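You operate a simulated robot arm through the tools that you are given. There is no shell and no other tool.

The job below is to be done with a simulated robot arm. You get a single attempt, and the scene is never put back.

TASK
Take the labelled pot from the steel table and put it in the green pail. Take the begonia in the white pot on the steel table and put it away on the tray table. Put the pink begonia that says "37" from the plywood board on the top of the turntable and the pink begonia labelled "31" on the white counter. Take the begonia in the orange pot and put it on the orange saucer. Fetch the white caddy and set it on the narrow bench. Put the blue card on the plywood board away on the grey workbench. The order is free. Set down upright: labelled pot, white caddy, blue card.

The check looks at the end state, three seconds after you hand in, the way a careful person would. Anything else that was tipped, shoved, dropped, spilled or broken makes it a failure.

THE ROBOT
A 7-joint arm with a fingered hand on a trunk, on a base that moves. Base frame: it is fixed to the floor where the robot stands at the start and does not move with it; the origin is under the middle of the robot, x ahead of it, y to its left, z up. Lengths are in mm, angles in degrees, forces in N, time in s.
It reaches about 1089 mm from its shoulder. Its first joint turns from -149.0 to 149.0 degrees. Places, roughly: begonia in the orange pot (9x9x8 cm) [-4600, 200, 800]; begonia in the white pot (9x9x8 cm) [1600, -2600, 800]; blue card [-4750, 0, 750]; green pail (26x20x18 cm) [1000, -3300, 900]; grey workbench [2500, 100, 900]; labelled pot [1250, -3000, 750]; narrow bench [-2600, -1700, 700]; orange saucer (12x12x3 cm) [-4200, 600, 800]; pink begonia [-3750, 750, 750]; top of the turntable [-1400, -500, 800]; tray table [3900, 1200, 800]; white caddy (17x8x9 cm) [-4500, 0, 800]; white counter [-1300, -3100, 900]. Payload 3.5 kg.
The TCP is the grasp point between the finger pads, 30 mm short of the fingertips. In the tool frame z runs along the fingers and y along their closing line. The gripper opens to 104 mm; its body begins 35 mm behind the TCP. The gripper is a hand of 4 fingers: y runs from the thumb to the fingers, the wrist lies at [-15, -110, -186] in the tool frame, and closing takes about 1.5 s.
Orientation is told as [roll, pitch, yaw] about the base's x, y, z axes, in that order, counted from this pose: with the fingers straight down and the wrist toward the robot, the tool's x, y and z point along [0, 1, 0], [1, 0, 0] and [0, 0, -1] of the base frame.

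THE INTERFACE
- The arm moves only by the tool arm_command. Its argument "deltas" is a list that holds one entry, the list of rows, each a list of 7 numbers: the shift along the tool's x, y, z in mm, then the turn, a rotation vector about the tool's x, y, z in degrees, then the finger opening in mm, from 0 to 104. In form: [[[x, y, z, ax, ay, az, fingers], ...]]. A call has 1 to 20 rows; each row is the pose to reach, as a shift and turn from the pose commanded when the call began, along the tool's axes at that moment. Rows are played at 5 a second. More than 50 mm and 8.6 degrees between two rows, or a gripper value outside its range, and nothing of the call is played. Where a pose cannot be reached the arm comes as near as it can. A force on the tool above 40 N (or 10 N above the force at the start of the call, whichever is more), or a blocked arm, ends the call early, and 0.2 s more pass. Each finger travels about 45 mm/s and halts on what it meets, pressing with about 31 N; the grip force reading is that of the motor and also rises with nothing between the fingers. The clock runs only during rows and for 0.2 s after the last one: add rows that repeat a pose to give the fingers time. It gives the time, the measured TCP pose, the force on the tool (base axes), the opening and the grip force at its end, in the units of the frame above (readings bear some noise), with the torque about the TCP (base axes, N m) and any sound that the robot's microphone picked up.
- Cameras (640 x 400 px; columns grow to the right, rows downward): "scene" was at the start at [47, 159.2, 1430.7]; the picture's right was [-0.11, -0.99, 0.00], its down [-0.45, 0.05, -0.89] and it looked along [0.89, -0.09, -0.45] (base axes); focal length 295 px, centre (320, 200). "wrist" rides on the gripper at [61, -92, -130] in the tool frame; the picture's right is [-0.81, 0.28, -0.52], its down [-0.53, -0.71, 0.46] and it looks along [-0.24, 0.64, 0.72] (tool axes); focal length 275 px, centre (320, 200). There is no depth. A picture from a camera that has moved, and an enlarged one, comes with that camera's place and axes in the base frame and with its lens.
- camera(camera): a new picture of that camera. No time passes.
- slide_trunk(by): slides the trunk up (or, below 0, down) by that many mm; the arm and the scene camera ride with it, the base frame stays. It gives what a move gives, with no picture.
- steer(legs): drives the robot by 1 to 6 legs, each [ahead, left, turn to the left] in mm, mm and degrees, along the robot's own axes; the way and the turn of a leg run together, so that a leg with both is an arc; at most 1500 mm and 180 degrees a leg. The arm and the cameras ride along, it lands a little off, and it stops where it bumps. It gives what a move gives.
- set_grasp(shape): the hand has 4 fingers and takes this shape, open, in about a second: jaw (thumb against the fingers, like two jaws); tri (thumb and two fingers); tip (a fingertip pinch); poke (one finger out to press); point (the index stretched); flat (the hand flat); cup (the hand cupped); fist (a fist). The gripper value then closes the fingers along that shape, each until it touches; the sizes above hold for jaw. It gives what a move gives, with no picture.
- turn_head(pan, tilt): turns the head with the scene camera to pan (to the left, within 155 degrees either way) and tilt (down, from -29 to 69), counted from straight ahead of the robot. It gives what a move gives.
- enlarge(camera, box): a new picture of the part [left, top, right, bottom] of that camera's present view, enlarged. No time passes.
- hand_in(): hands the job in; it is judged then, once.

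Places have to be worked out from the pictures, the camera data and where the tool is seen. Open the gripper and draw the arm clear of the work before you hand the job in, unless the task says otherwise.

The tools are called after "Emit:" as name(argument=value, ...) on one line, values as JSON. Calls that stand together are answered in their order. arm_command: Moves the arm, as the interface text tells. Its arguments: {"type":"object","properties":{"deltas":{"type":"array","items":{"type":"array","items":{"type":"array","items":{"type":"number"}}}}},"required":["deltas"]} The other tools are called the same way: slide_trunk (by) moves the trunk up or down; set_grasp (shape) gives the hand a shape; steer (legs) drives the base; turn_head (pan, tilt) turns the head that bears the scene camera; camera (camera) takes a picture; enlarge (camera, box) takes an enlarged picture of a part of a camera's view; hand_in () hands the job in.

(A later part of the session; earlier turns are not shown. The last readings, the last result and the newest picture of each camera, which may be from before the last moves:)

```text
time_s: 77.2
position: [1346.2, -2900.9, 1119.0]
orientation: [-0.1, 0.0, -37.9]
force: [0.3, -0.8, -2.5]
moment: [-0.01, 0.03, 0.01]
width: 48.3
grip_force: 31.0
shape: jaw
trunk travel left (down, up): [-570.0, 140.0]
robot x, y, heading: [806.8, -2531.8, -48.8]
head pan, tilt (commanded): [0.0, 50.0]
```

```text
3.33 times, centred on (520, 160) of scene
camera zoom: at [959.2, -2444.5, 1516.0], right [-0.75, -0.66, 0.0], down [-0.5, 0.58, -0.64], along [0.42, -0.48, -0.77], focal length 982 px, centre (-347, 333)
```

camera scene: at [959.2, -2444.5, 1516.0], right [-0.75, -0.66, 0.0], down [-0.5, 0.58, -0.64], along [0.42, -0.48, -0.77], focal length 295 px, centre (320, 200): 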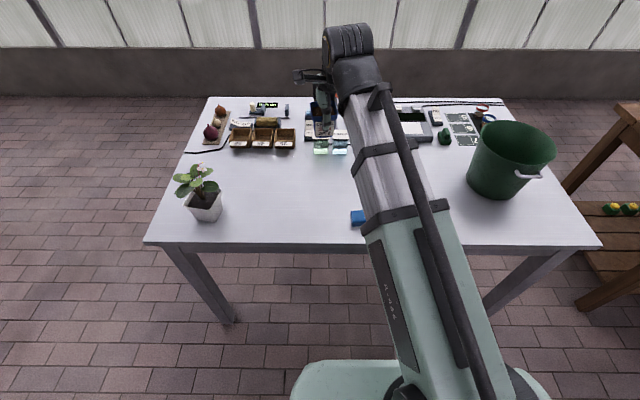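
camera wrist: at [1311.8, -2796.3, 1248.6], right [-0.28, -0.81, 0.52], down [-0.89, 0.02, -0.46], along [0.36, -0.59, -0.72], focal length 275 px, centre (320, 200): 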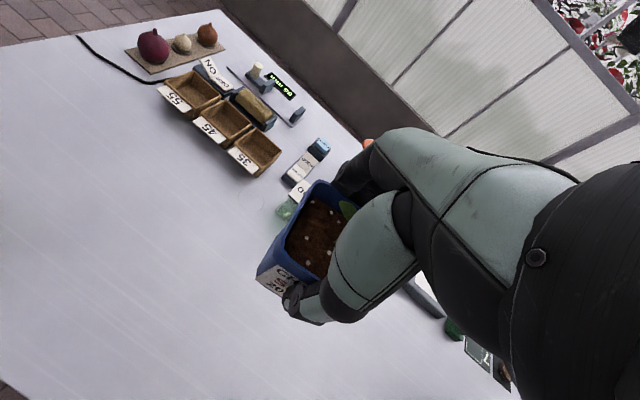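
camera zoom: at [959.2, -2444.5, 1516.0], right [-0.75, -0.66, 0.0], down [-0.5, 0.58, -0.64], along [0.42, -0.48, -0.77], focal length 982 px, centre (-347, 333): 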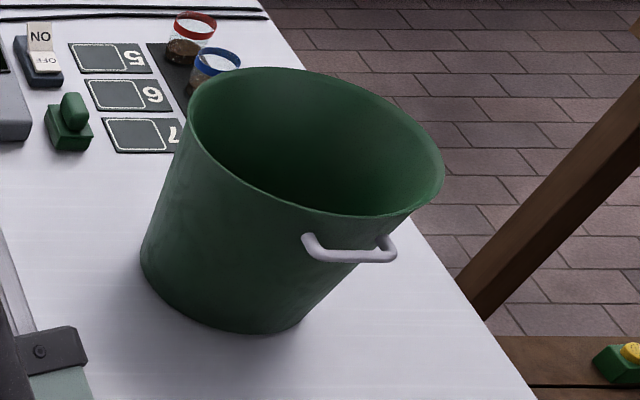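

The rim fits centre (974,−3332), z≈975, Ø≈200 with floor Ø≈150. I carry the pot over to it at z≈1119 (pot bottom ≈1054, clear of the rim), aiming 8 mm back/5 mm left so that the wrist camera clears the rim.

Emit:
arm_command(deltas=[[[-46, -3, 0, 0, 0, 1, 20], [-93, -6, 0, 0, 0, 2, 20], [-140, -9, 0, 0, 0, 3, 20], [-187, -12, 0, 0, 0, 4, 20], [-234, -15, 0, 0, 0, 5, 20], [-281, -18, 0, 0, 0, 6, 20], [-328, -21, 0, 0, 0, 7, 20], [-375, -24, 0, 0, 0, 8, 20], [-422, -27, 0, 0, 0, 9, 20], [-469, -30, 0, 0, 0, 10, 20], [-516, -33, 0, 0, 0, 11, 20], [-562, -35, 0, 0, 0, 11, 20], [-562, -35, 0, 0, 0, 11, 20], [-562, -35, 0, 0, 0, 11, 20]]])

Emit:
turn_head(pan=-20, tilt=45)

Emit:
camera(camera="scene")

Emit:
camera(camera="wrist")

```text
time_s: 80.2
position: [974.7, -3321.7, 1119.2]
orientation: [0.0, 0.0, -48.9]
force: [-0.2, 1.0, -1.7]
moment: [-0.02, -0.02, 0.02]
width: 48.3
grip_force: 31.1
shape: jaw
trunk travel left (down, up): [-570.0, 140.0]
robot x, y, heading: [809.0, -2531.0, -49.0]
head pan, tilt (commanded): [0.0, 50.0]
```

```text
time_s: 81.0
position: [975.2, -3321.5, 1118.9]
orientation: [0.0, 0.0, -48.9]
force: [0.0, 0.5, -1.7]
moment: [0.01, 0.0, -0.01]
width: 47.9
grip_force: 30.6
shape: jaw
trunk travel left (down, up): [-570.0, 140.0]
robot x, y, heading: [810.0, -2531.5, -49.1]
head pan, tilt (commanded): [-20.0, 45.0]
```

```text
taken
camera scene: at [937.8, -2462.6, 1522.9], right [-0.93, -0.36, 0.0], down [-0.26, 0.66, -0.71], along [0.26, -0.66, -0.71], focal length 295 px, centre (320, 200)
```

scene: 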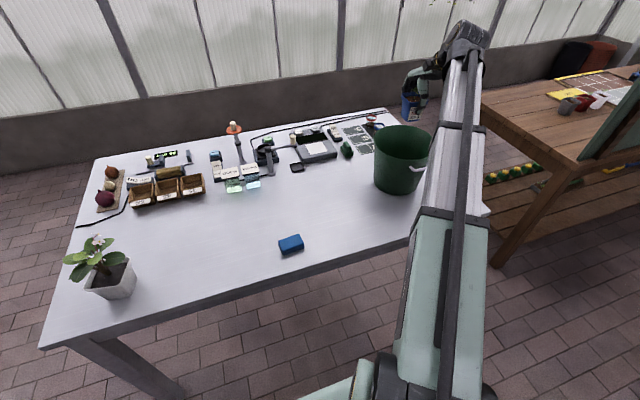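

```text
taken
camera wrist: at [960.2, -3212.0, 1248.6], right [-0.43, -0.74, 0.52], down [-0.87, 0.19, -0.46], along [0.24, -0.65, -0.72], focal length 275 px, centre (320, 200)
```

wrist: 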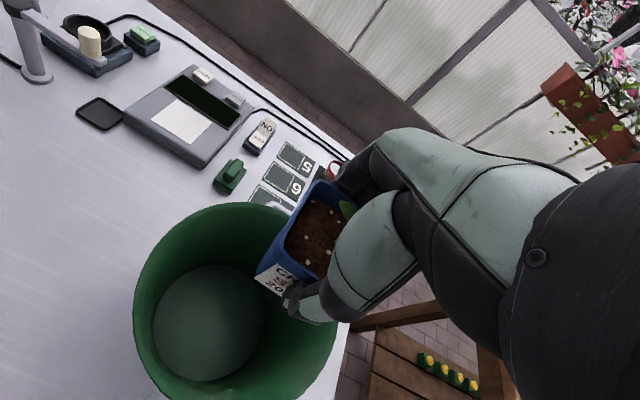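

Wrist view fits the pail centre at about (974,−3322..−3327), TCP is at (975,−3322), so it's well placed. I shift 4 mm back for camera clearance and lower the pot into the pail to just above its floor.

Emit:
arm_command(deltas=[[[0, -4, 30, 0, 0, 0, 20], [0, -4, 70, 0, 0, 0, 20], [0, -4, 110, 0, 0, 0, 20], [0, -4, 150, 0, 0, 0, 20], [0, -4, 190, 0, 0, 0, 20], [0, -4, 220, 0, 0, 0, 20], [0, -4, 240, 0, 0, 0, 20], [0, -4, 240, 0, 0, 0, 20]]])

Emit:
camera(camera="scene")

Emit:
camera(camera="wrist")

```text
time_s: 82.8
position: [972.2, -3320.2, 877.8]
orientation: [-0.1, -0.1, -49.0]
force: [0.8, 0.5, -2.6]
moment: [-0.02, 0.03, 0.01]
width: 48.0
grip_force: 30.7
shape: jaw
trunk travel left (down, up): [-570.0, 140.0]
robot x, y, heading: [811.5, -2530.9, -48.5]
head pan, tilt (commanded): [-20.0, 45.0]
```

```text
taken
camera scene: at [937.8, -2462.6, 1522.9], right [-0.93, -0.36, 0.0], down [-0.25, 0.66, -0.71], along [0.25, -0.66, -0.71], focal length 295 px, centre (320, 200)
```

scene: 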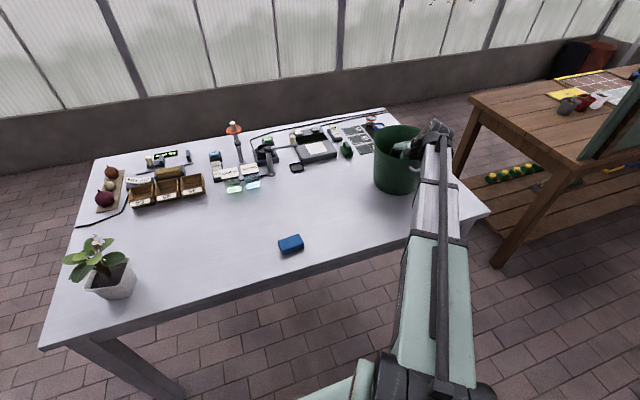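

```text
taken
camera wrist: at [957.8, -3210.5, 1007.5], right [-0.43, -0.74, 0.52], down [-0.87, 0.19, -0.46], along [0.24, -0.65, -0.72], focal length 275 px, centre (320, 200)
```

wrist: 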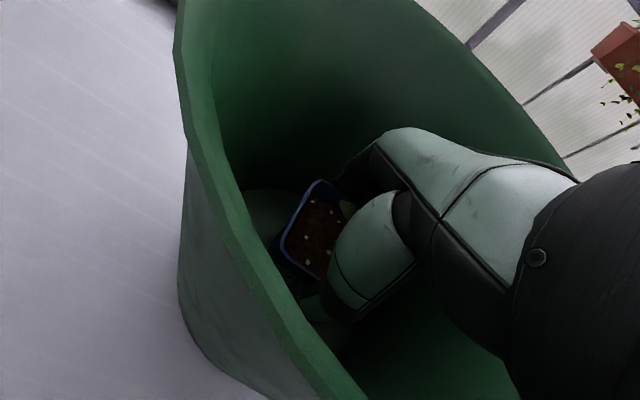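

The pot is inside without contact. I lower in small steps, watching the force.

Emit:
arm_command(deltas=[[[0, 0, 4, 0, 0, 0, 20], [0, 0, 7, 0, 0, 0, 20], [0, 0, 9, 0, 0, 0, 20], [0, 0, 11, 0, 0, 0, 20], [0, 0, 11, 0, 0, 0, 20]]])

```text
time_s: 84.0
position: [971.0, -3320.8, 867.9]
orientation: [0.0, 0.0, -48.9]
force: [0.3, 0.4, -1.7]
moment: [0.01, -0.02, -0.01]
width: 48.0
grip_force: 31.3
shape: jaw
trunk travel left (down, up): [-570.0, 140.0]
robot x, y, heading: [810.0, -2532.2, -49.1]
head pan, tilt (commanded): [-20.0, 45.0]
```

No contact yet (force still just the pot's weight). I continue down in 1–2 mm steps.

Emit:
arm_command(deltas=[[[0, 0, 1.5, 0, 0, 0, 20], [0, 0, 3, 0, 0, 0, 20], [0, 0, 4, 0, 0, 0, 20], [0, 0, 4, 0, 0, 0, 20]]])

```text
time_s: 85.0
position: [971.7, -3319.1, 864.2]
orientation: [0.0, 0.0, -48.8]
force: [0.4, -0.4, -1.6]
moment: [0.15, 0.24, 0.03]
width: 48.1
grip_force: 30.6
shape: jaw
trunk travel left (down, up): [-570.0, 140.0]
robot x, y, heading: [810.1, -2529.0, -48.7]
head pan, tilt (commanded): [-20.0, 45.0]
```

A small moment appears, so the pot may just be touching. One more tiny step.

Emit:
arm_command(deltas=[[[0, 0, 1, 0, 0, 0, 20], [0, 0, 2, 0, 0, 0, 20], [0, 0, 2, 0, 0, 0, 20]]])

Emit:
camera(camera="wrist")

```text
time_s: 85.8
position: [973.6, -3318.0, 864.0]
orientation: [0.0, 0.0, -49.0]
force: [1.9, -3.4, 11.4]
moment: [0.63, 0.68, 0.08]
width: 48.1
grip_force: 31.2
shape: jaw
trunk travel left (down, up): [-570.0, 140.0]
robot x, y, heading: [809.9, -2530.3, -48.9]
head pan, tilt (commanded): [-20.0, 45.0]
```

```text
taken
camera wrist: at [957.5, -3209.3, 992.7], right [-0.43, -0.74, 0.52], down [-0.87, 0.19, -0.46], along [0.24, -0.65, -0.72], focal length 275 px, centre (320, 200)
```

wrist: 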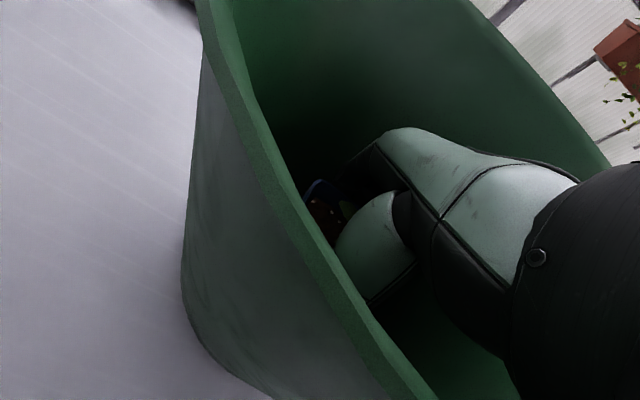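

Force rose to ~13 N upward with a moment suggesting possibly a second contact near the pail's near rim. I look closely before releasing.

Emit:
enlarge(camera="scene", box=[350, 90, 490, 230])

```text
2.86 times, centred on (420, 160) of scene
camera zoom: at [937.7, -2461.7, 1523.0], right [-0.93, -0.36, 0.0], down [-0.25, 0.66, -0.71], along [0.25, -0.66, -0.71], focal length 842 px, centre (34, 314)
```

zoom: 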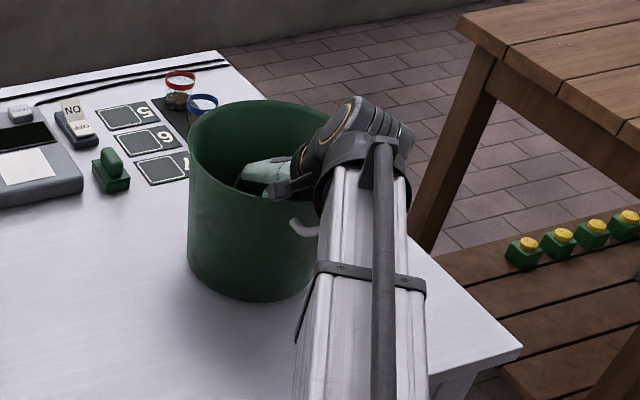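

The pot bottom is now only ~4–5 mm above table level, i.e. at the pail floor, and the wrist is near the rim. I relieve the pressure by 2 mm and open the fingers gradually to 66 mm.

Emit:
arm_command(deltas=[[[0, 0, -1.5, 0, 0, 0, 20], [0, 0, -1.5, 0, 0, 0, 52], [0, 0, -1.5, 0, 0, 0, 56], [0, 0, -1.5, 0, 0, 0, 60], [0, 0, -1.5, 0, 0, 0, 64], [0, 0, -1.5, 0, 0, 0, 68], [0, 0, -1.5, 0, 0, 0, 68]]])

Emit:
camera(camera="wrist")

```text
time_s: 87.4
position: [972.3, -3319.5, 863.8]
orientation: [0.0, 0.0, -48.9]
force: [1.7, 0.2, 0.1]
moment: [0.09, 0.17, -0.03]
width: 67.5
grip_force: 0.0
shape: jaw
trunk travel left (down, up): [-570.0, 140.0]
robot x, y, heading: [810.0, -2529.0, -48.8]
head pan, tilt (commanded): [-20.0, 45.0]
```

```text
taken
camera wrist: at [957.5, -3209.7, 993.5], right [-0.43, -0.74, 0.52], down [-0.87, 0.19, -0.46], along [0.24, -0.65, -0.72], focal length 275 px, centre (320, 200)
```

wrist: 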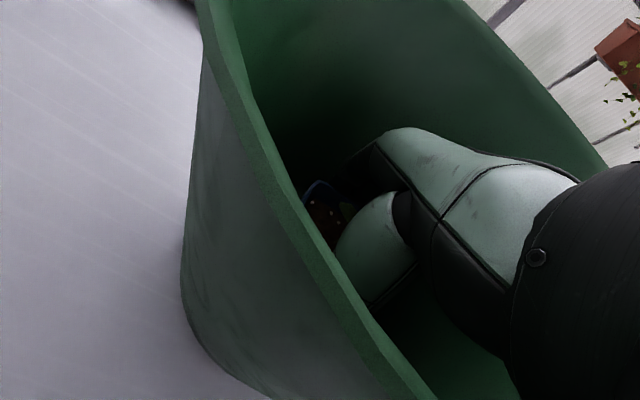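

Released. I open a little more to clear the pot's rim and lift slowly.

Emit:
arm_command(deltas=[[[0, 0, 0, 0, 0, 0, 73], [0, 0, 0, 0, 0, 0, 78], [0, 0, 0, 0, 0, 0, 80], [0, 0, -10, 0, 0, 0, 80], [0, 0, -20, 0, 0, 0, 80], [0, 0, -35, 0, 0, 0, 80], [0, 0, -50, 0, 0, 0, 80], [0, 0, -70, 0, 0, 0, 80], [0, 0, -70, 0, 0, 0, 80]]])

Emit:
camera(camera="wrist")

```text
time_s: 89.4
position: [972.7, -3319.6, 932.8]
orientation: [0.1, 0.0, -48.9]
force: [-0.4, -0.4, 1.1]
moment: [-0.04, 0.0, 0.03]
width: 79.7
grip_force: 0.1
shape: jaw
trunk travel left (down, up): [-570.0, 140.0]
robot x, y, heading: [807.7, -2528.2, -49.0]
head pan, tilt (commanded): [-20.0, 45.0]
```

```text
taken
camera wrist: at [958.5, -3211.2, 1062.2], right [-0.43, -0.74, 0.52], down [-0.87, 0.19, -0.46], along [0.24, -0.65, -0.72], focal length 275 px, centre (320, 200)
```

wrist: 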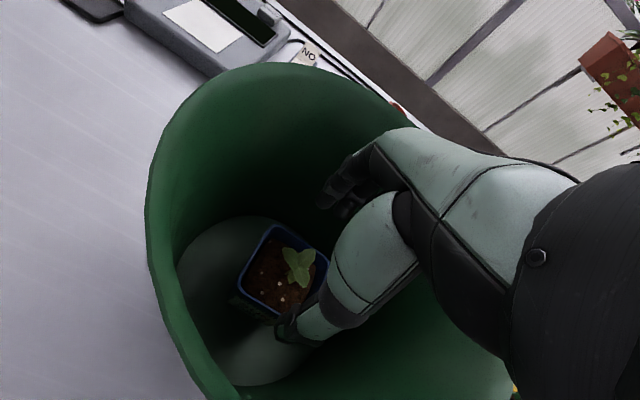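

The pot stands upright on the pail floor. I lift the hand clear to z≈1150 and check.

Emit:
arm_command(deltas=[[[0, 0, -45, 0, 0, 0, 85], [0, 0, -90, 0, 0, 0, 104], [0, 0, -135, 0, 0, 0, 104], [0, 0, -180, 0, 0, 0, 104], [0, 0, -220, 0, 0, 0, 104], [0, 0, -220, 0, 0, 0, 104]]])

Emit:
camera(camera="wrist")

Emit:
camera(camera="scene")

```text
time_s: 90.8
position: [972.0, -3319.5, 1152.7]
orientation: [0.0, 0.0, -48.8]
force: [0.0, 0.3, 0.5]
moment: [-0.01, -0.01, 0.05]
width: 103.4
grip_force: 0.1
shape: jaw
trunk travel left (down, up): [-570.0, 140.0]
robot x, y, heading: [807.4, -2530.3, -49.0]
head pan, tilt (commanded): [-20.0, 45.0]
```

```text
taken
camera wrist: at [956.7, -3209.7, 1281.9], right [-0.43, -0.74, 0.52], down [-0.87, 0.19, -0.46], along [0.24, -0.65, -0.72], focal length 275 px, centre (320, 200)
```

wrist: 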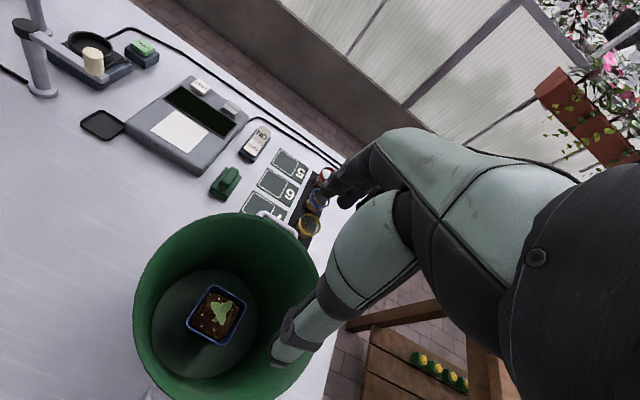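

```text
taken
camera scene: at [937.7, -2462.3, 1522.9], right [-0.93, -0.36, 0.0], down [-0.25, 0.66, -0.71], along [0.25, -0.66, -0.71], focal length 295 px, centre (320, 200)
```

scene: 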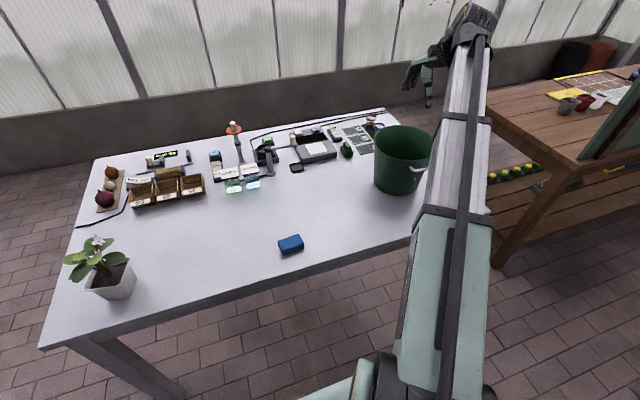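

The labelled pot stands upright inside the pail. Next, the white-pot begonia: I bring the arm back in front of the robot and drive left so that the begonia is ahead of it.

Emit:
arm_command(deltas=[[[35, -26, 0, 0, 0, 0, 104], [70, -52, 0, 0, 0, 0, 104], [105, -78, 0, 0, 0, 0, 104], [140, -104, 0, 0, 0, 0, 104], [175, -130, 0, 0, 0, 0, 104], [210, -156, 0, 0, 0, 0, 104], [246, -182, 0, 0, 0, 0, 104], [246, -182, 0, 0, 0, 0, 104]]])

Emit:
steer(legs=[[0, 590, 0]])

Emit:
turn_head(pan=0, tilt=50)

Emit:
camera(camera="scene")

Emit:
camera(camera="wrist")

```text
time_s: 92.6
position: [1037.1, -3020.2, 1153.0]
orientation: [0.0, 0.0, -48.8]
force: [1.2, -0.1, 0.2]
moment: [-0.02, 0.01, -0.01]
width: 103.6
grip_force: 0.1
shape: jaw
trunk travel left (down, up): [-570.0, 140.0]
robot x, y, heading: [809.6, -2526.9, -49.2]
head pan, tilt (commanded): [-20.0, 45.0]
```

```text
time_s: 95.9
position: [1476.2, -2636.0, 1152.6]
orientation: [-0.1, 0.0, -48.6]
force: [0.4, 0.0, -0.3]
moment: [-0.03, -0.01, -0.02]
width: 103.7
grip_force: 0.1
shape: jaw
trunk travel left (down, up): [-570.0, 140.0]
robot x, y, heading: [1240.7, -2152.4, -48.5]
head pan, tilt (commanded): [-20.0, 45.0]
```

```text
time_s: 96.7
position: [1475.8, -2638.2, 1153.7]
orientation: [0.0, 0.0, -48.6]
force: [-0.2, 0.3, -0.8]
moment: [0.04, 0.01, 0.0]
width: 104.0
grip_force: 0.1
shape: jaw
trunk travel left (down, up): [-570.0, 140.0]
robot x, y, heading: [1249.7, -2152.4, -48.7]
head pan, tilt (commanded): [0.0, 50.0]
```

```text
taken
camera scene: at [1393.6, -2061.6, 1516.0], right [-0.75, -0.66, 0.0], down [-0.51, 0.57, -0.64], along [0.43, -0.48, -0.77], focal length 295 px, centre (320, 200)
```

scene: 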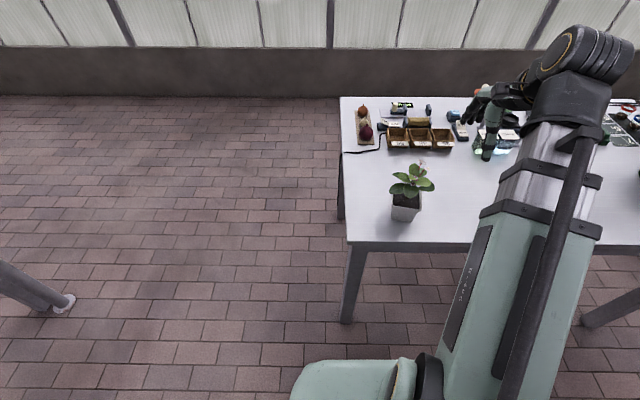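

```text
taken
camera wrist: at [1460.3, -2527.8, 1282.8], right [-0.43, -0.74, 0.52], down [-0.87, 0.18, -0.46], along [0.24, -0.64, -0.72], focal length 275 px, centre (320, 200)
```

wrist: 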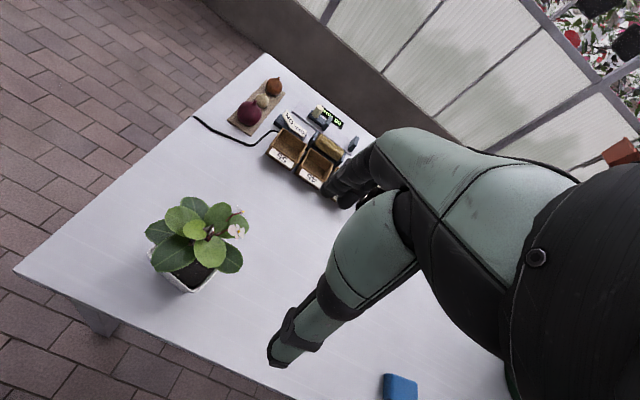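

The begonia in the white pot is now ahead and a bit right. I enlarge both views to measure its position and yaw.

Emit:
enlarge(camera="scene", box=[360, 140, 460, 240])

Emit:
enlarge(camera="wrist", box=[120, 170, 280, 310])

```text
4.00 times, centred on (410, 190) of scene
camera zoom: at [1393.6, -2061.6, 1516.0], right [-0.75, -0.66, 0.0], down [-0.51, 0.57, -0.64], along [0.43, -0.48, -0.77], focal length 1179 px, centre (-40, 240)
```

zoom: 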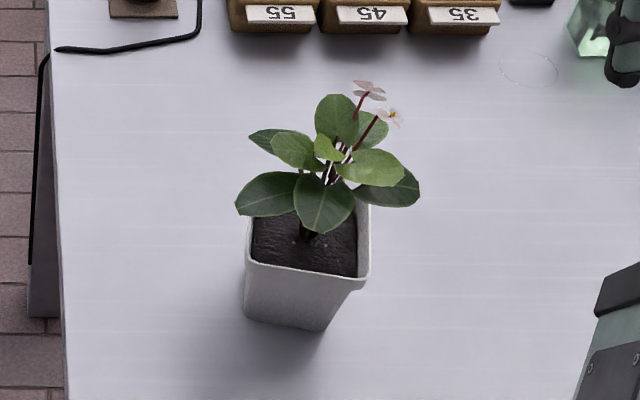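

```text
2.86 times, centred on (200, 240) of wrist
camera zoom: at [1460.3, -2527.8, 1282.8], right [-0.43, -0.74, 0.52], down [-0.87, 0.18, -0.46], along [0.24, -0.64, -0.72], focal length 786 px, centre (663, 86)
```

zoom: 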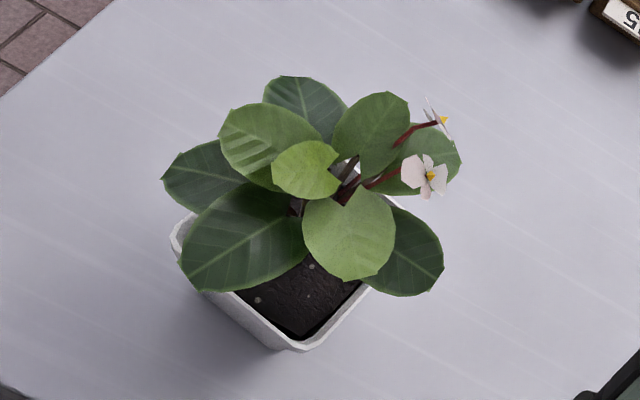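

The pot's rim centre is at about (1564,−2629), its faces turned about 20° clockwise from the robot's axis. I want a side grasp (fingers nearly horizontal under the leaves), so I first test in free space whether the hand can be swung: 110° about tool z.

Emit:
arm_command(deltas=[[[0, 0, 0, 0, 0, 8, 104], [0, 0, 0, 0, 0, 16, 104], [0, 0, 0, 0, 0, 24, 104], [0, 0, 0, 0, 0, 32, 104], [0, 0, 0, 0, 0, 40, 104], [0, 0, 0, 0, 0, 48, 104], [0, 0, 0, 0, 0, 56, 104], [0, 0, 0, 0, 0, 64, 104], [0, 0, 0, 0, 0, 72, 104], [0, 0, 0, 0, 0, 80, 104], [0, 0, 0, 0, 0, 88, 104], [0, 0, 0, 0, 0, 88, 104], [0, 0, 0, 0, 0, 88, 104]]])

Emit:
camera(camera="scene")

```text
time_s: 99.5
position: [1474.8, -2638.2, 1154.7]
orientation: [0.0, -0.1, -136.5]
force: [-0.2, 0.7, -0.2]
moment: [0.0, -0.01, -0.01]
width: 103.8
grip_force: 0.0
shape: jaw
trunk travel left (down, up): [-570.0, 140.0]
robot x, y, heading: [1247.0, -2151.1, -48.6]
head pan, tilt (commanded): [0.0, 50.0]
```

```text
taken
camera scene: at [1393.6, -2061.5, 1516.0], right [-0.75, -0.66, 0.0], down [-0.51, 0.57, -0.64], along [0.43, -0.48, -0.77], focal length 295 px, centre (320, 200)
```

scene: 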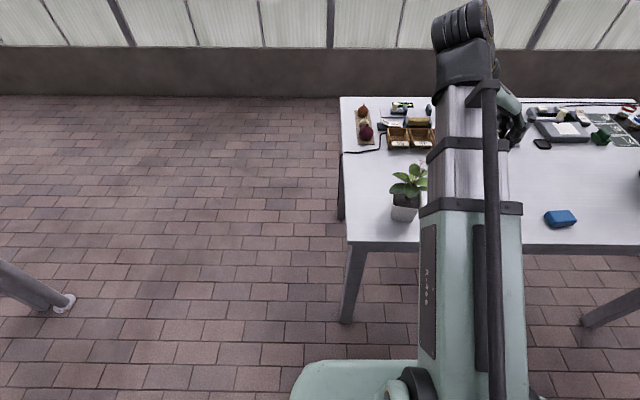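

That yaw is reachable. Now I raise the fingers toward "ahead": rotate +64° about tool y (fingers ~26° below horizontal).

Emit:
arm_command(deltas=[[[0, 0, 0, 0, 8, 0, 104], [0, 0, 0, 0, 16, 0, 104], [0, 0, 0, 0, 24, 0, 104], [0, 0, 0, 0, 32, 0, 104], [0, 0, 0, 0, 40, 0, 104], [0, 0, 0, 0, 48, 0, 104], [0, 0, 0, 0, 56, 0, 104], [0, 0, 0, 0, 64, 0, 104], [0, 0, 0, 0, 64, 0, 104], [0, 0, 0, 0, 64, 0, 104]]])

Emit:
camera(camera="scene")

Emit:
camera(camera="wrist")

```text
time_s: 101.7
position: [1519.9, -2698.7, 1188.7]
orientation: [63.9, -0.1, -136.6]
force: [0.1, 0.2, 0.0]
moment: [0.03, -0.02, 0.03]
width: 103.8
grip_force: 0.1
shape: jaw
out of reach, approached as far as the arm can: row 5, 6, 7, 8, 9, 10
trunk travel left (down, up): [-570.0, 140.0]
robot x, y, heading: [1243.6, -2149.4, -48.8]
head pan, tilt (commanded): [0.0, 50.0]
```

```text
taken
camera scene: at [1393.6, -2061.5, 1516.0], right [-0.75, -0.66, 0.0], down [-0.51, 0.57, -0.64], along [0.43, -0.48, -0.77], focal length 295 px, centre (320, 200)
```

scene: 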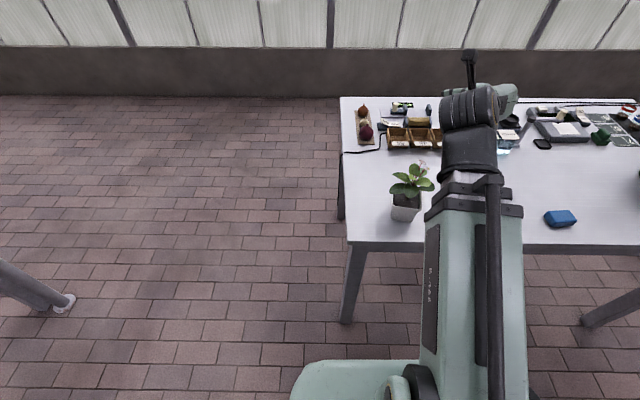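

```text
taken
camera wrist: at [1522.5, -2569.9, 1299.9], right [-0.76, 0.41, -0.5], down [0.64, 0.36, -0.68], along [-0.09, -0.84, -0.54], focal length 275 px, centre (320, 200)
```

wrist: 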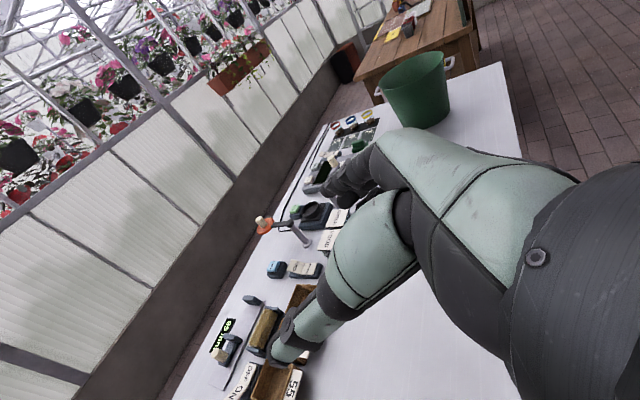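

The orientation is reachable, but the telescoping arm is fully retracted, so I need more distance. I back the robot up, shift left, and turn it −20° so it squarely faces the pot's face, with the pot ≈770 mm ahead.

Emit:
steer(legs=[[-127, 258, 0], [0, 0, -20]])

Emit:
camera(camera="scene")

Emit:
camera(camera="wrist")

```text
time_s: 104.8
position: [1419.5, -2494.7, 1188.2]
orientation: [63.9, 0.0, -156.7]
force: [-0.1, 0.4, 0.8]
moment: [-0.02, -0.02, 0.01]
width: 103.7
grip_force: 0.0
shape: jaw
trunk travel left (down, up): [-570.0, 140.0]
robot x, y, heading: [1352.4, -1883.1, -68.8]
head pan, tilt (commanded): [0.0, 50.0]
```

```text
taken
camera scene: at [1524.0, -1853.8, 1516.0], right [-0.93, -0.36, 0.0], down [-0.28, 0.71, -0.64], along [0.23, -0.6, -0.77], focal length 295 px, centre (320, 200)
```

scene: 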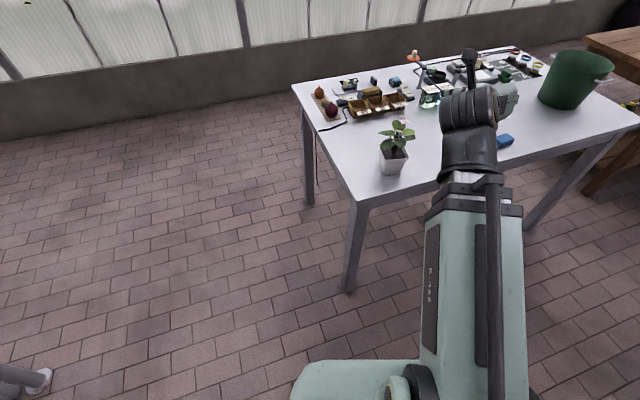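

```text
taken
camera wrist: at [1468.6, -2375.7, 1299.9], right [-0.58, 0.65, -0.5], down [0.72, 0.12, -0.68], along [-0.38, -0.75, -0.54], focal length 275 px, centre (320, 200)
```

wrist: 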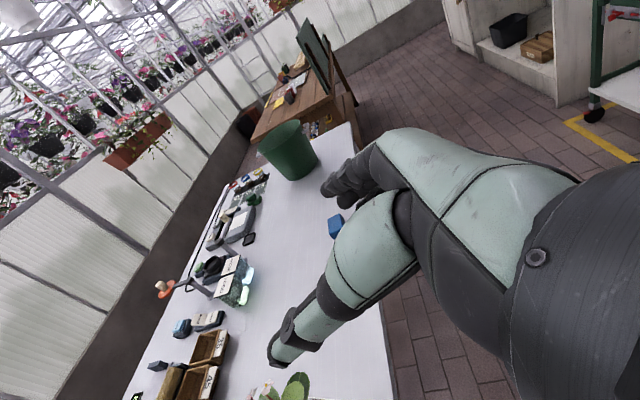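

Now the pot's face looks square to me. I enlarge to measure it from this view.

Emit:
enlarge(camera="scene", box=[350, 100, 450, 200])

```text
4.00 times, centred on (400, 150) of scene
camera zoom: at [1524.0, -1853.8, 1516.0], right [-0.93, -0.36, 0.0], down [-0.28, 0.71, -0.64], along [0.23, -0.6, -0.77], focal length 1179 px, centre (0, 400)
```

zoom: 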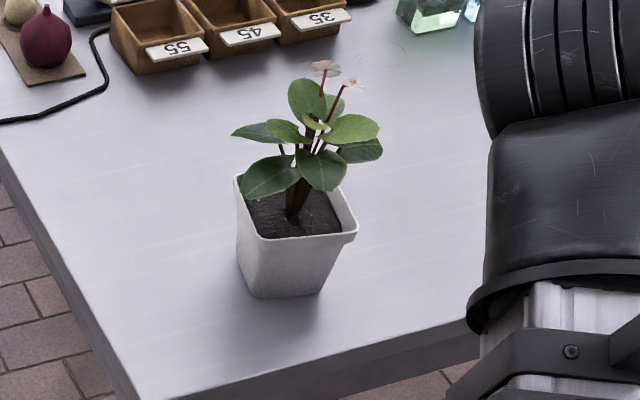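

Pot centre is about (1565,−2632), rim z≈877, table z≈797. I flatten the fingers to ~12° below horizontal and shift 86 mm left to line up with the pot.

Emit:
arm_command(deltas=[[[0, -30, 0, 0, 5, 0, 104], [0, -60, 0, 0, 10, 0, 104], [0, -86, 0, 0, 14, 0, 104], [0, -86, 0, 0, 14, 0, 104], [0, -86, 0, 0, 14, 0, 104]]])

Emit:
slide_trunk(by=-200)

Emit:
camera(camera="scene")

Emit:
camera(camera="wrist")

```text
time_s: 106.0
position: [1513.7, -2487.4, 1199.4]
orientation: [78.0, 0.0, -156.8]
force: [0.4, -0.2, -0.4]
moment: [0.01, 0.03, 0.02]
width: 103.7
grip_force: 0.1
shape: jaw
out of reach, approached as far as the arm can: row 1, 2, 3, 4, 5
trunk travel left (down, up): [-570.0, 140.0]
robot x, y, heading: [1351.7, -1881.3, -69.0]
head pan, tilt (commanded): [0.0, 50.0]
```

```text
time_s: 108.2
position: [1512.4, -2488.8, 998.6]
orientation: [77.9, 0.0, -156.8]
force: [0.0, 0.5, 0.3]
moment: [0.02, -0.03, 0.01]
width: 103.8
grip_force: 0.0
shape: jaw
trunk travel left (down, up): [-370.0, 340.0]
robot x, y, heading: [1351.7, -1884.4, -68.9]
head pan, tilt (commanded): [0.0, 50.0]
```

```text
taken
camera scene: at [1524.0, -1853.8, 1316.0], right [-0.93, -0.36, 0.0], down [-0.28, 0.71, -0.64], along [0.23, -0.6, -0.77], focal length 295 px, centre (320, 200)
```

scene: 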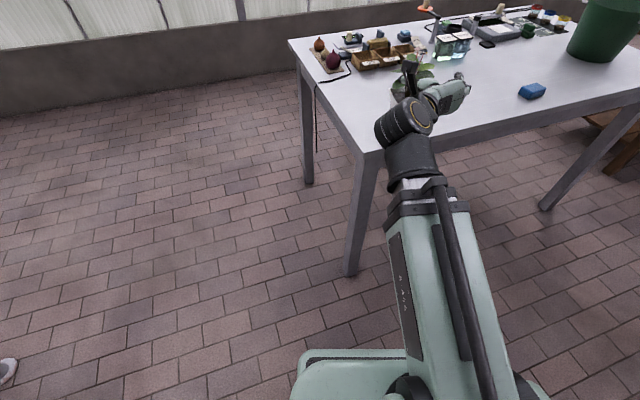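

```text
taken
camera wrist: at [1552.2, -2346.3, 1086.0], right [-0.52, 0.51, -0.68], down [0.79, -0.03, -0.62], along [-0.33, -0.86, -0.39], focal length 275 px, centre (320, 200)
```

wrist: 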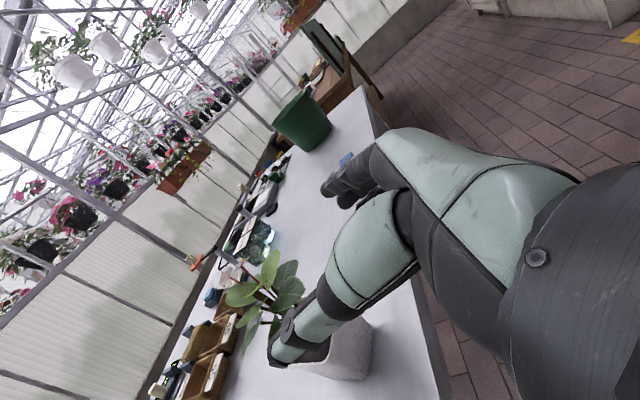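

The pot is now 153 mm ahead and 8 mm right of the TCP axis. I lower the trunk by 152 so the TCP comes to z≈846, then look before advancing.

Emit:
slide_trunk(by=-152)

Emit:
camera(camera="scene")

Emit:
camera(camera="wrist")

```text
time_s: 109.9
position: [1513.4, -2487.7, 849.3]
orientation: [77.9, 0.1, -156.7]
force: [-0.1, -1.1, 1.1]
moment: [0.0, 0.03, 0.02]
width: 103.5
grip_force: 0.0
shape: jaw
trunk travel left (down, up): [-218.0, 492.0]
robot x, y, heading: [1357.7, -1884.0, -68.9]
head pan, tilt (commanded): [0.0, 50.0]
```

```text
taken
camera scene: at [1524.0, -1853.8, 1164.0], right [-0.93, -0.36, 0.0], down [-0.28, 0.71, -0.64], along [0.23, -0.6, -0.77], focal length 295 px, centre (320, 200)
```

scene: 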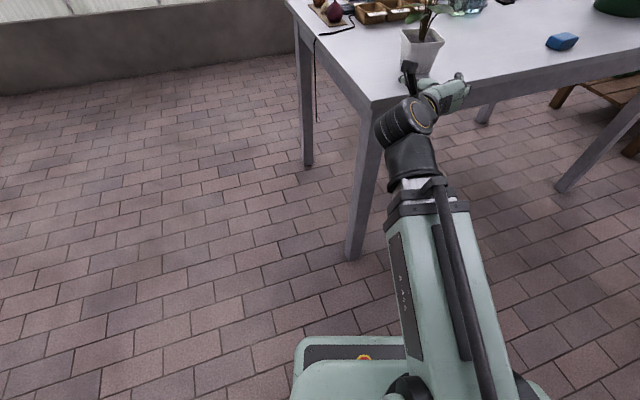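

```text
taken
camera wrist: at [1552.2, -2346.3, 934.0], right [-0.52, 0.51, -0.68], down [0.79, -0.03, -0.62], along [-0.33, -0.86, -0.39], focal length 275 px, centre (320, 200)
```

wrist: 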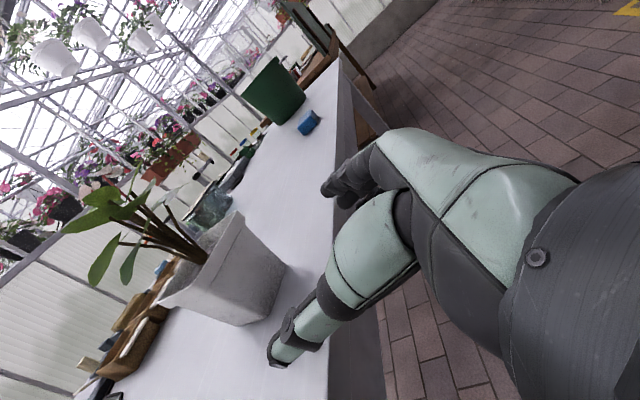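

The pot projects just where predicted. I advance horizontally (tool z with a little x), 8 mm to the right, first about half way and look.

Emit:
arm_command(deltas=[[[6, 3, 30, 0, 0, 0, 104], [12, 6, 60, 0, 0, 0, 104], [17, 8, 85, 0, 0, 0, 104], [17, 8, 85, 0, 0, 0, 104]]])

Emit:
camera(camera="scene")

Emit:
camera(camera="wrist")

```text
time_s: 110.9
position: [1539.9, -2571.5, 847.0]
orientation: [78.0, -0.1, -156.8]
force: [-0.7, -0.9, -0.5]
moment: [-0.02, 0.03, 0.01]
width: 103.9
grip_force: 0.2
shape: jaw
trunk travel left (down, up): [-218.0, 492.0]
robot x, y, heading: [1351.5, -1884.1, -68.7]
head pan, tilt (commanded): [0.0, 50.0]
```

```text
taken
camera scene: at [1524.0, -1853.8, 1164.0], right [-0.93, -0.36, 0.0], down [-0.28, 0.71, -0.64], along [0.23, -0.6, -0.77], focal length 295 px, centre (320, 200)
```

scene: 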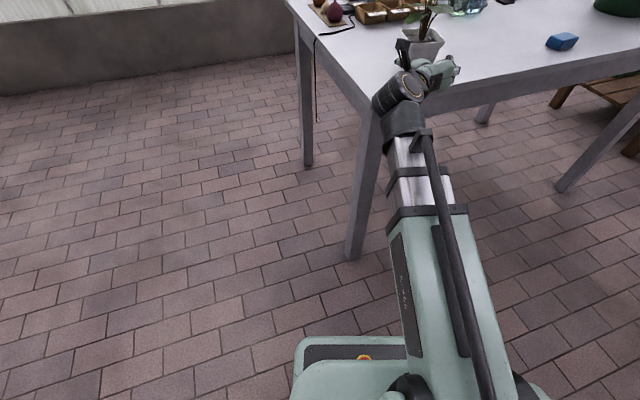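

```text
taken
camera wrist: at [1578.2, -2429.0, 932.0], right [-0.52, 0.51, -0.68], down [0.79, -0.03, -0.62], along [-0.33, -0.86, -0.39], focal length 275 px, centre (320, 200)
```

wrist: 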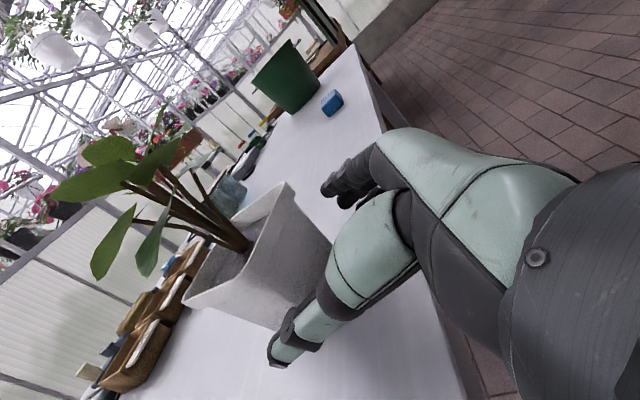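

The TCP is 66 mm short of the pot centre with <1 mm lateral error by calculation. I enlarge the wrist view to verify the thumb will pass beside the pot.

Emit:
enlarge(camera="wrist", box=[160, 150, 400, 380])

Emit:
enlarge(camera="scene", box=[370, 0, 490, 120])

```text
1.74 times, centred on (280, 265) of wrist
camera zoom: at [1578.2, -2429.0, 932.0], right [-0.52, 0.51, -0.68], down [0.79, -0.03, -0.62], along [-0.33, -0.86, -0.39], focal length 479 px, centre (390, 87)
```

zoom: 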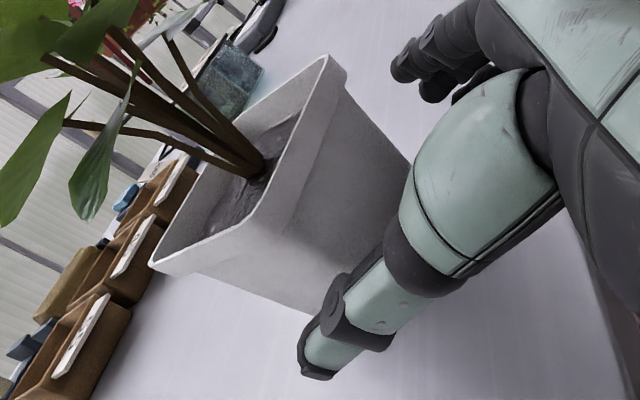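

```text
3.33 times, centred on (430, 60) of scene
camera zoom: at [1524.0, -1853.8, 1164.0], right [-0.93, -0.36, 0.0], down [-0.28, 0.71, -0.64], along [0.23, -0.6, -0.77], focal length 982 px, centre (-47, 667)
```

zoom: 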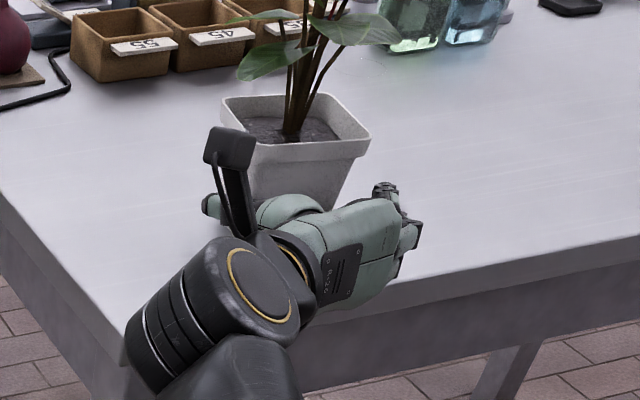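

Thumb passes left, fingers right, with the pot between them and the leaves above. I advance the last 50 mm.

Emit:
arm_command(deltas=[[[5, 0, 25, 0, 0, 0, 104], [10, 0, 50, 0, 0, 0, 104], [10, 0, 50, 0, 0, 0, 104]]])

Emit:
enlarge(camera="wrist", box=[160, 150, 400, 380])

Emit:
enlarge(camera="scene", box=[370, 0, 490, 120])

```text
time_s: 111.7
position: [1561.5, -2616.7, 846.1]
orientation: [77.8, -0.1, -156.8]
force: [-0.6, -1.0, 0.0]
moment: [0.0, -0.03, -0.03]
width: 103.6
grip_force: 0.0
shape: jaw
trunk travel left (down, up): [-218.0, 492.0]
robot x, y, heading: [1354.4, -1883.6, -69.1]
head pan, tilt (commanded): [0.0, 50.0]
```

```text
1.74 times, centred on (280, 265) of wrist
camera zoom: at [1599.7, -2475.7, 932.6], right [-0.52, 0.51, -0.68], down [0.79, -0.03, -0.62], along [-0.33, -0.86, -0.39], focal length 479 px, centre (390, 87)
```

zoom: 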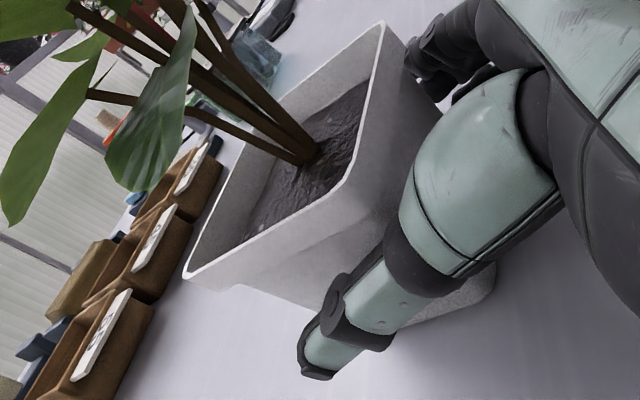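

```text
3.33 times, centred on (430, 60) of scene
camera zoom: at [1524.0, -1853.8, 1164.0], right [-0.93, -0.36, 0.0], down [-0.28, 0.71, -0.64], along [0.23, -0.6, -0.77], focal length 982 px, centre (-47, 667)
```

zoom: 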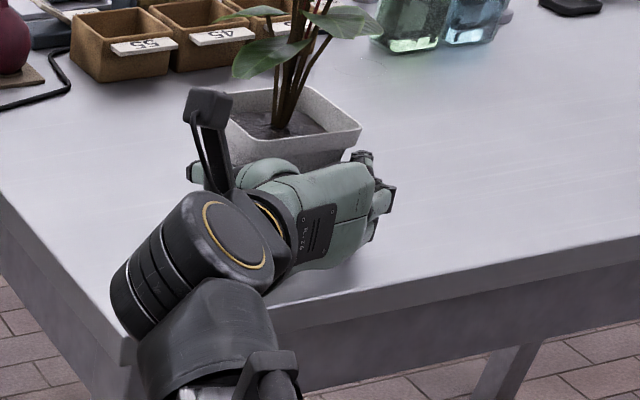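

The fingers nudged the pot's right front corner, turning it ~11° and pushing it ~14 mm ahead (still upright). I close gently to square it up between the pads, then check.

Emit:
arm_command(deltas=[[[0, 0, 0, 0, 0, 0, 96], [0, 0, 0, 0, 0, 0, 90], [0, 0, 0, 0, 0, 0, 84], [0, 0, 0, 0, 0, 0, 78], [0, 0, 0, 0, 0, 0, 72], [0, 0, 0, 0, 0, 0, 66], [0, 0, 0, 0, 0, 0, 66], [0, 0, 0, 0, 0, 0, 66]]])

Emit:
enlarge(camera="wrist", box=[160, 150, 400, 380])

Emit:
enlarge(camera="scene", box=[370, 0, 490, 120])

```text
time_s: 113.5
position: [1561.8, -2617.4, 846.0]
orientation: [77.9, 0.0, -156.8]
force: [0.6, 0.6, 0.1]
moment: [0.01, -0.07, 0.04]
width: 75.4
grip_force: 31.1
shape: jaw
trunk travel left (down, up): [-218.0, 492.0]
robot x, y, heading: [1350.1, -1882.6, -68.9]
head pan, tilt (commanded): [0.0, 50.0]
```

```text
1.74 times, centred on (280, 265) of wrist
camera zoom: at [1599.7, -2475.7, 932.7], right [-0.52, 0.51, -0.68], down [0.79, -0.03, -0.62], along [-0.33, -0.86, -0.39], focal length 479 px, centre (390, 87)
```

zoom: 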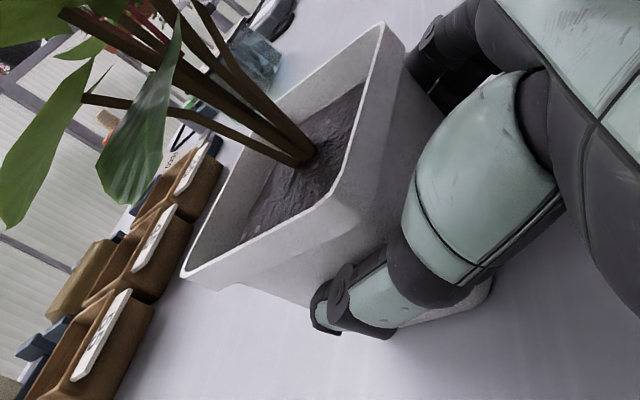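

```text
3.33 times, centred on (430, 60) of scene
camera zoom: at [1524.1, -1853.8, 1164.0], right [-0.93, -0.36, 0.0], down [-0.28, 0.71, -0.64], along [0.23, -0.6, -0.77], focal length 982 px, centre (-47, 667)
```

zoom: 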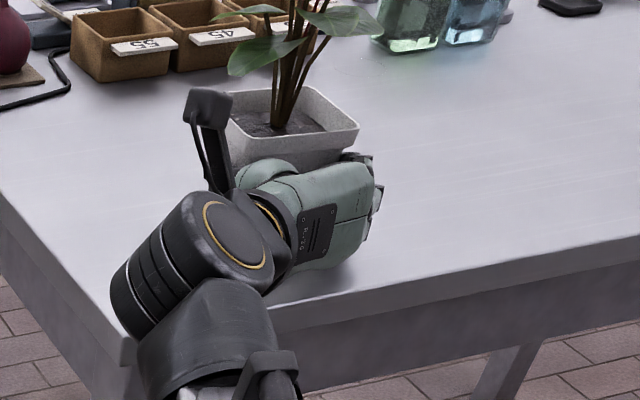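

The pot is held at 75 mm but sits ~12° skewed and only its front half is between the pads. I open again, back off, rotate the hand +12° to match the pot, and re-centre.

Emit:
arm_command(deltas=[[[0, 0, 0, 0, 0, 0, 84], [0, 0, 0, 0, 0, 0, 94], [0, 0, 0, 0, 0, 0, 104], [0, 0, 0, 0, 0, 0, 104], [-4, 0, -20, 0, 0, 0, 104], [-9, 0, -42, 0, 0, 0, 104], [-9, 7, -42, 5.9, 0, -1.2, 104], [-9, 13.4, -42, 11.7, 0, -2.5, 104], [-9, 13.4, -42, 11.7, 0, -2.5, 104]]])

Emit:
enlarge(camera="wrist", box=[160, 150, 400, 380])

Emit:
enlarge(camera="scene", box=[370, 0, 490, 120])

```text
time_s: 115.5
position: [1531.4, -2584.7, 845.4]
orientation: [78.0, -0.1, -144.8]
force: [0.2, 0.2, -0.2]
moment: [0.01, -0.03, 0.03]
width: 104.0
grip_force: 0.1
shape: jaw
trunk travel left (down, up): [-218.0, 492.0]
robot x, y, heading: [1353.8, -1887.0, -68.7]
head pan, tilt (commanded): [0.0, 50.0]
```

```text
1.74 times, centred on (280, 265) of wrist
camera zoom: at [1539.5, -2437.0, 931.9], right [-0.61, 0.39, -0.68], down [0.78, 0.14, -0.62], along [-0.15, -0.91, -0.39], focal length 479 px, centre (390, 87)
```

zoom: 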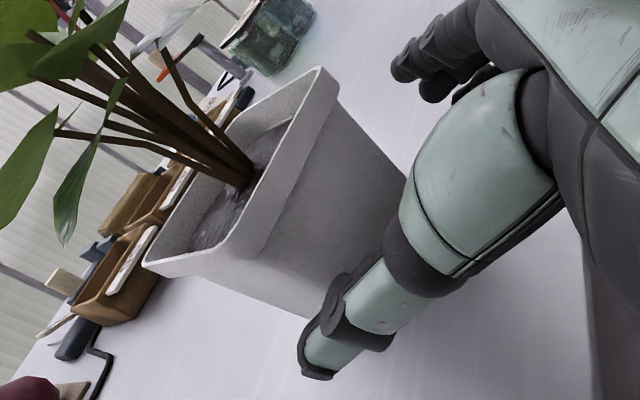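

```text
3.33 times, centred on (430, 60) of scene
camera zoom: at [1524.0, -1853.8, 1164.0], right [-0.93, -0.36, 0.0], down [-0.28, 0.71, -0.64], along [0.23, -0.6, -0.77], focal length 982 px, centre (-47, 667)
```

zoom: 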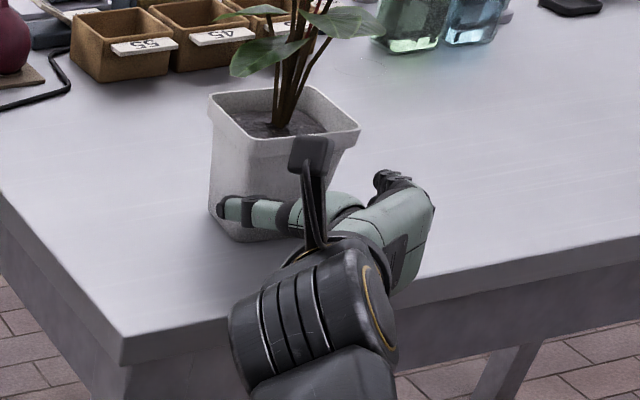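

The rim is really ~90 mm wide, so clearance is small; pot centre is ~75 mm ahead of the TCP, 2 mm left. I advance 43 mm (stopping before the palm meets the rim) and close on it.

Emit:
arm_command(deltas=[[[4, -0.5, 20, 0, 0, 0, 104], [8.7, -1, 42, 0, 0, 0, 104], [8.7, -1, 42, 0, 0, 0, 104]]])

Emit:
enlarge(camera="wrist", box=[160, 150, 400, 380])

Emit:
enlarge(camera="scene", box=[370, 0, 490, 120])

```text
time_s: 116.3
position: [1556.6, -2618.5, 845.9]
orientation: [77.9, -0.1, -144.8]
force: [0.9, 0.6, -0.5]
moment: [-0.02, 0.01, 0.02]
width: 103.9
grip_force: 0.1
shape: jaw
trunk travel left (down, up): [-218.0, 492.0]
robot x, y, heading: [1350.2, -1882.4, -68.8]
head pan, tilt (commanded): [0.0, 50.0]
```

```text
1.74 times, centred on (280, 265) of wrist
camera zoom: at [1565.2, -2470.6, 932.2], right [-0.61, 0.39, -0.68], down [0.78, 0.14, -0.62], along [-0.15, -0.91, -0.39], focal length 479 px, centre (390, 87)
```

zoom: 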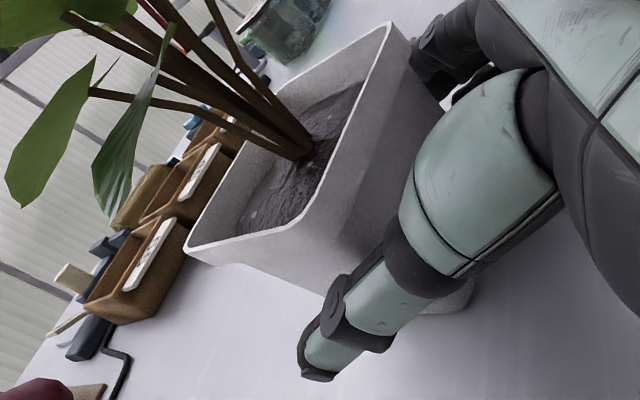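

```text
3.33 times, centred on (430, 60) of scene
camera zoom: at [1524.0, -1853.8, 1164.0], right [-0.93, -0.36, 0.0], down [-0.28, 0.71, -0.64], along [0.23, -0.6, -0.77], focal length 982 px, centre (-47, 667)
```

zoom: 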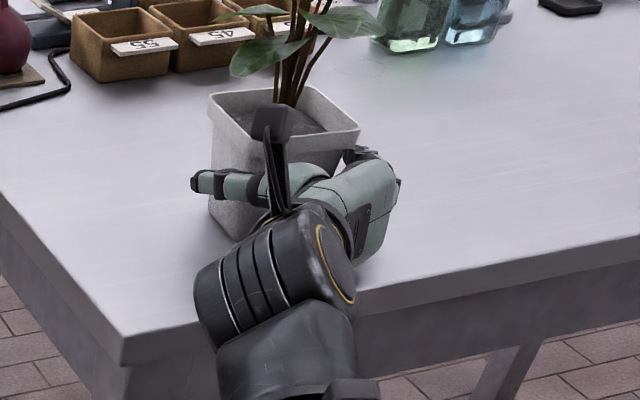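

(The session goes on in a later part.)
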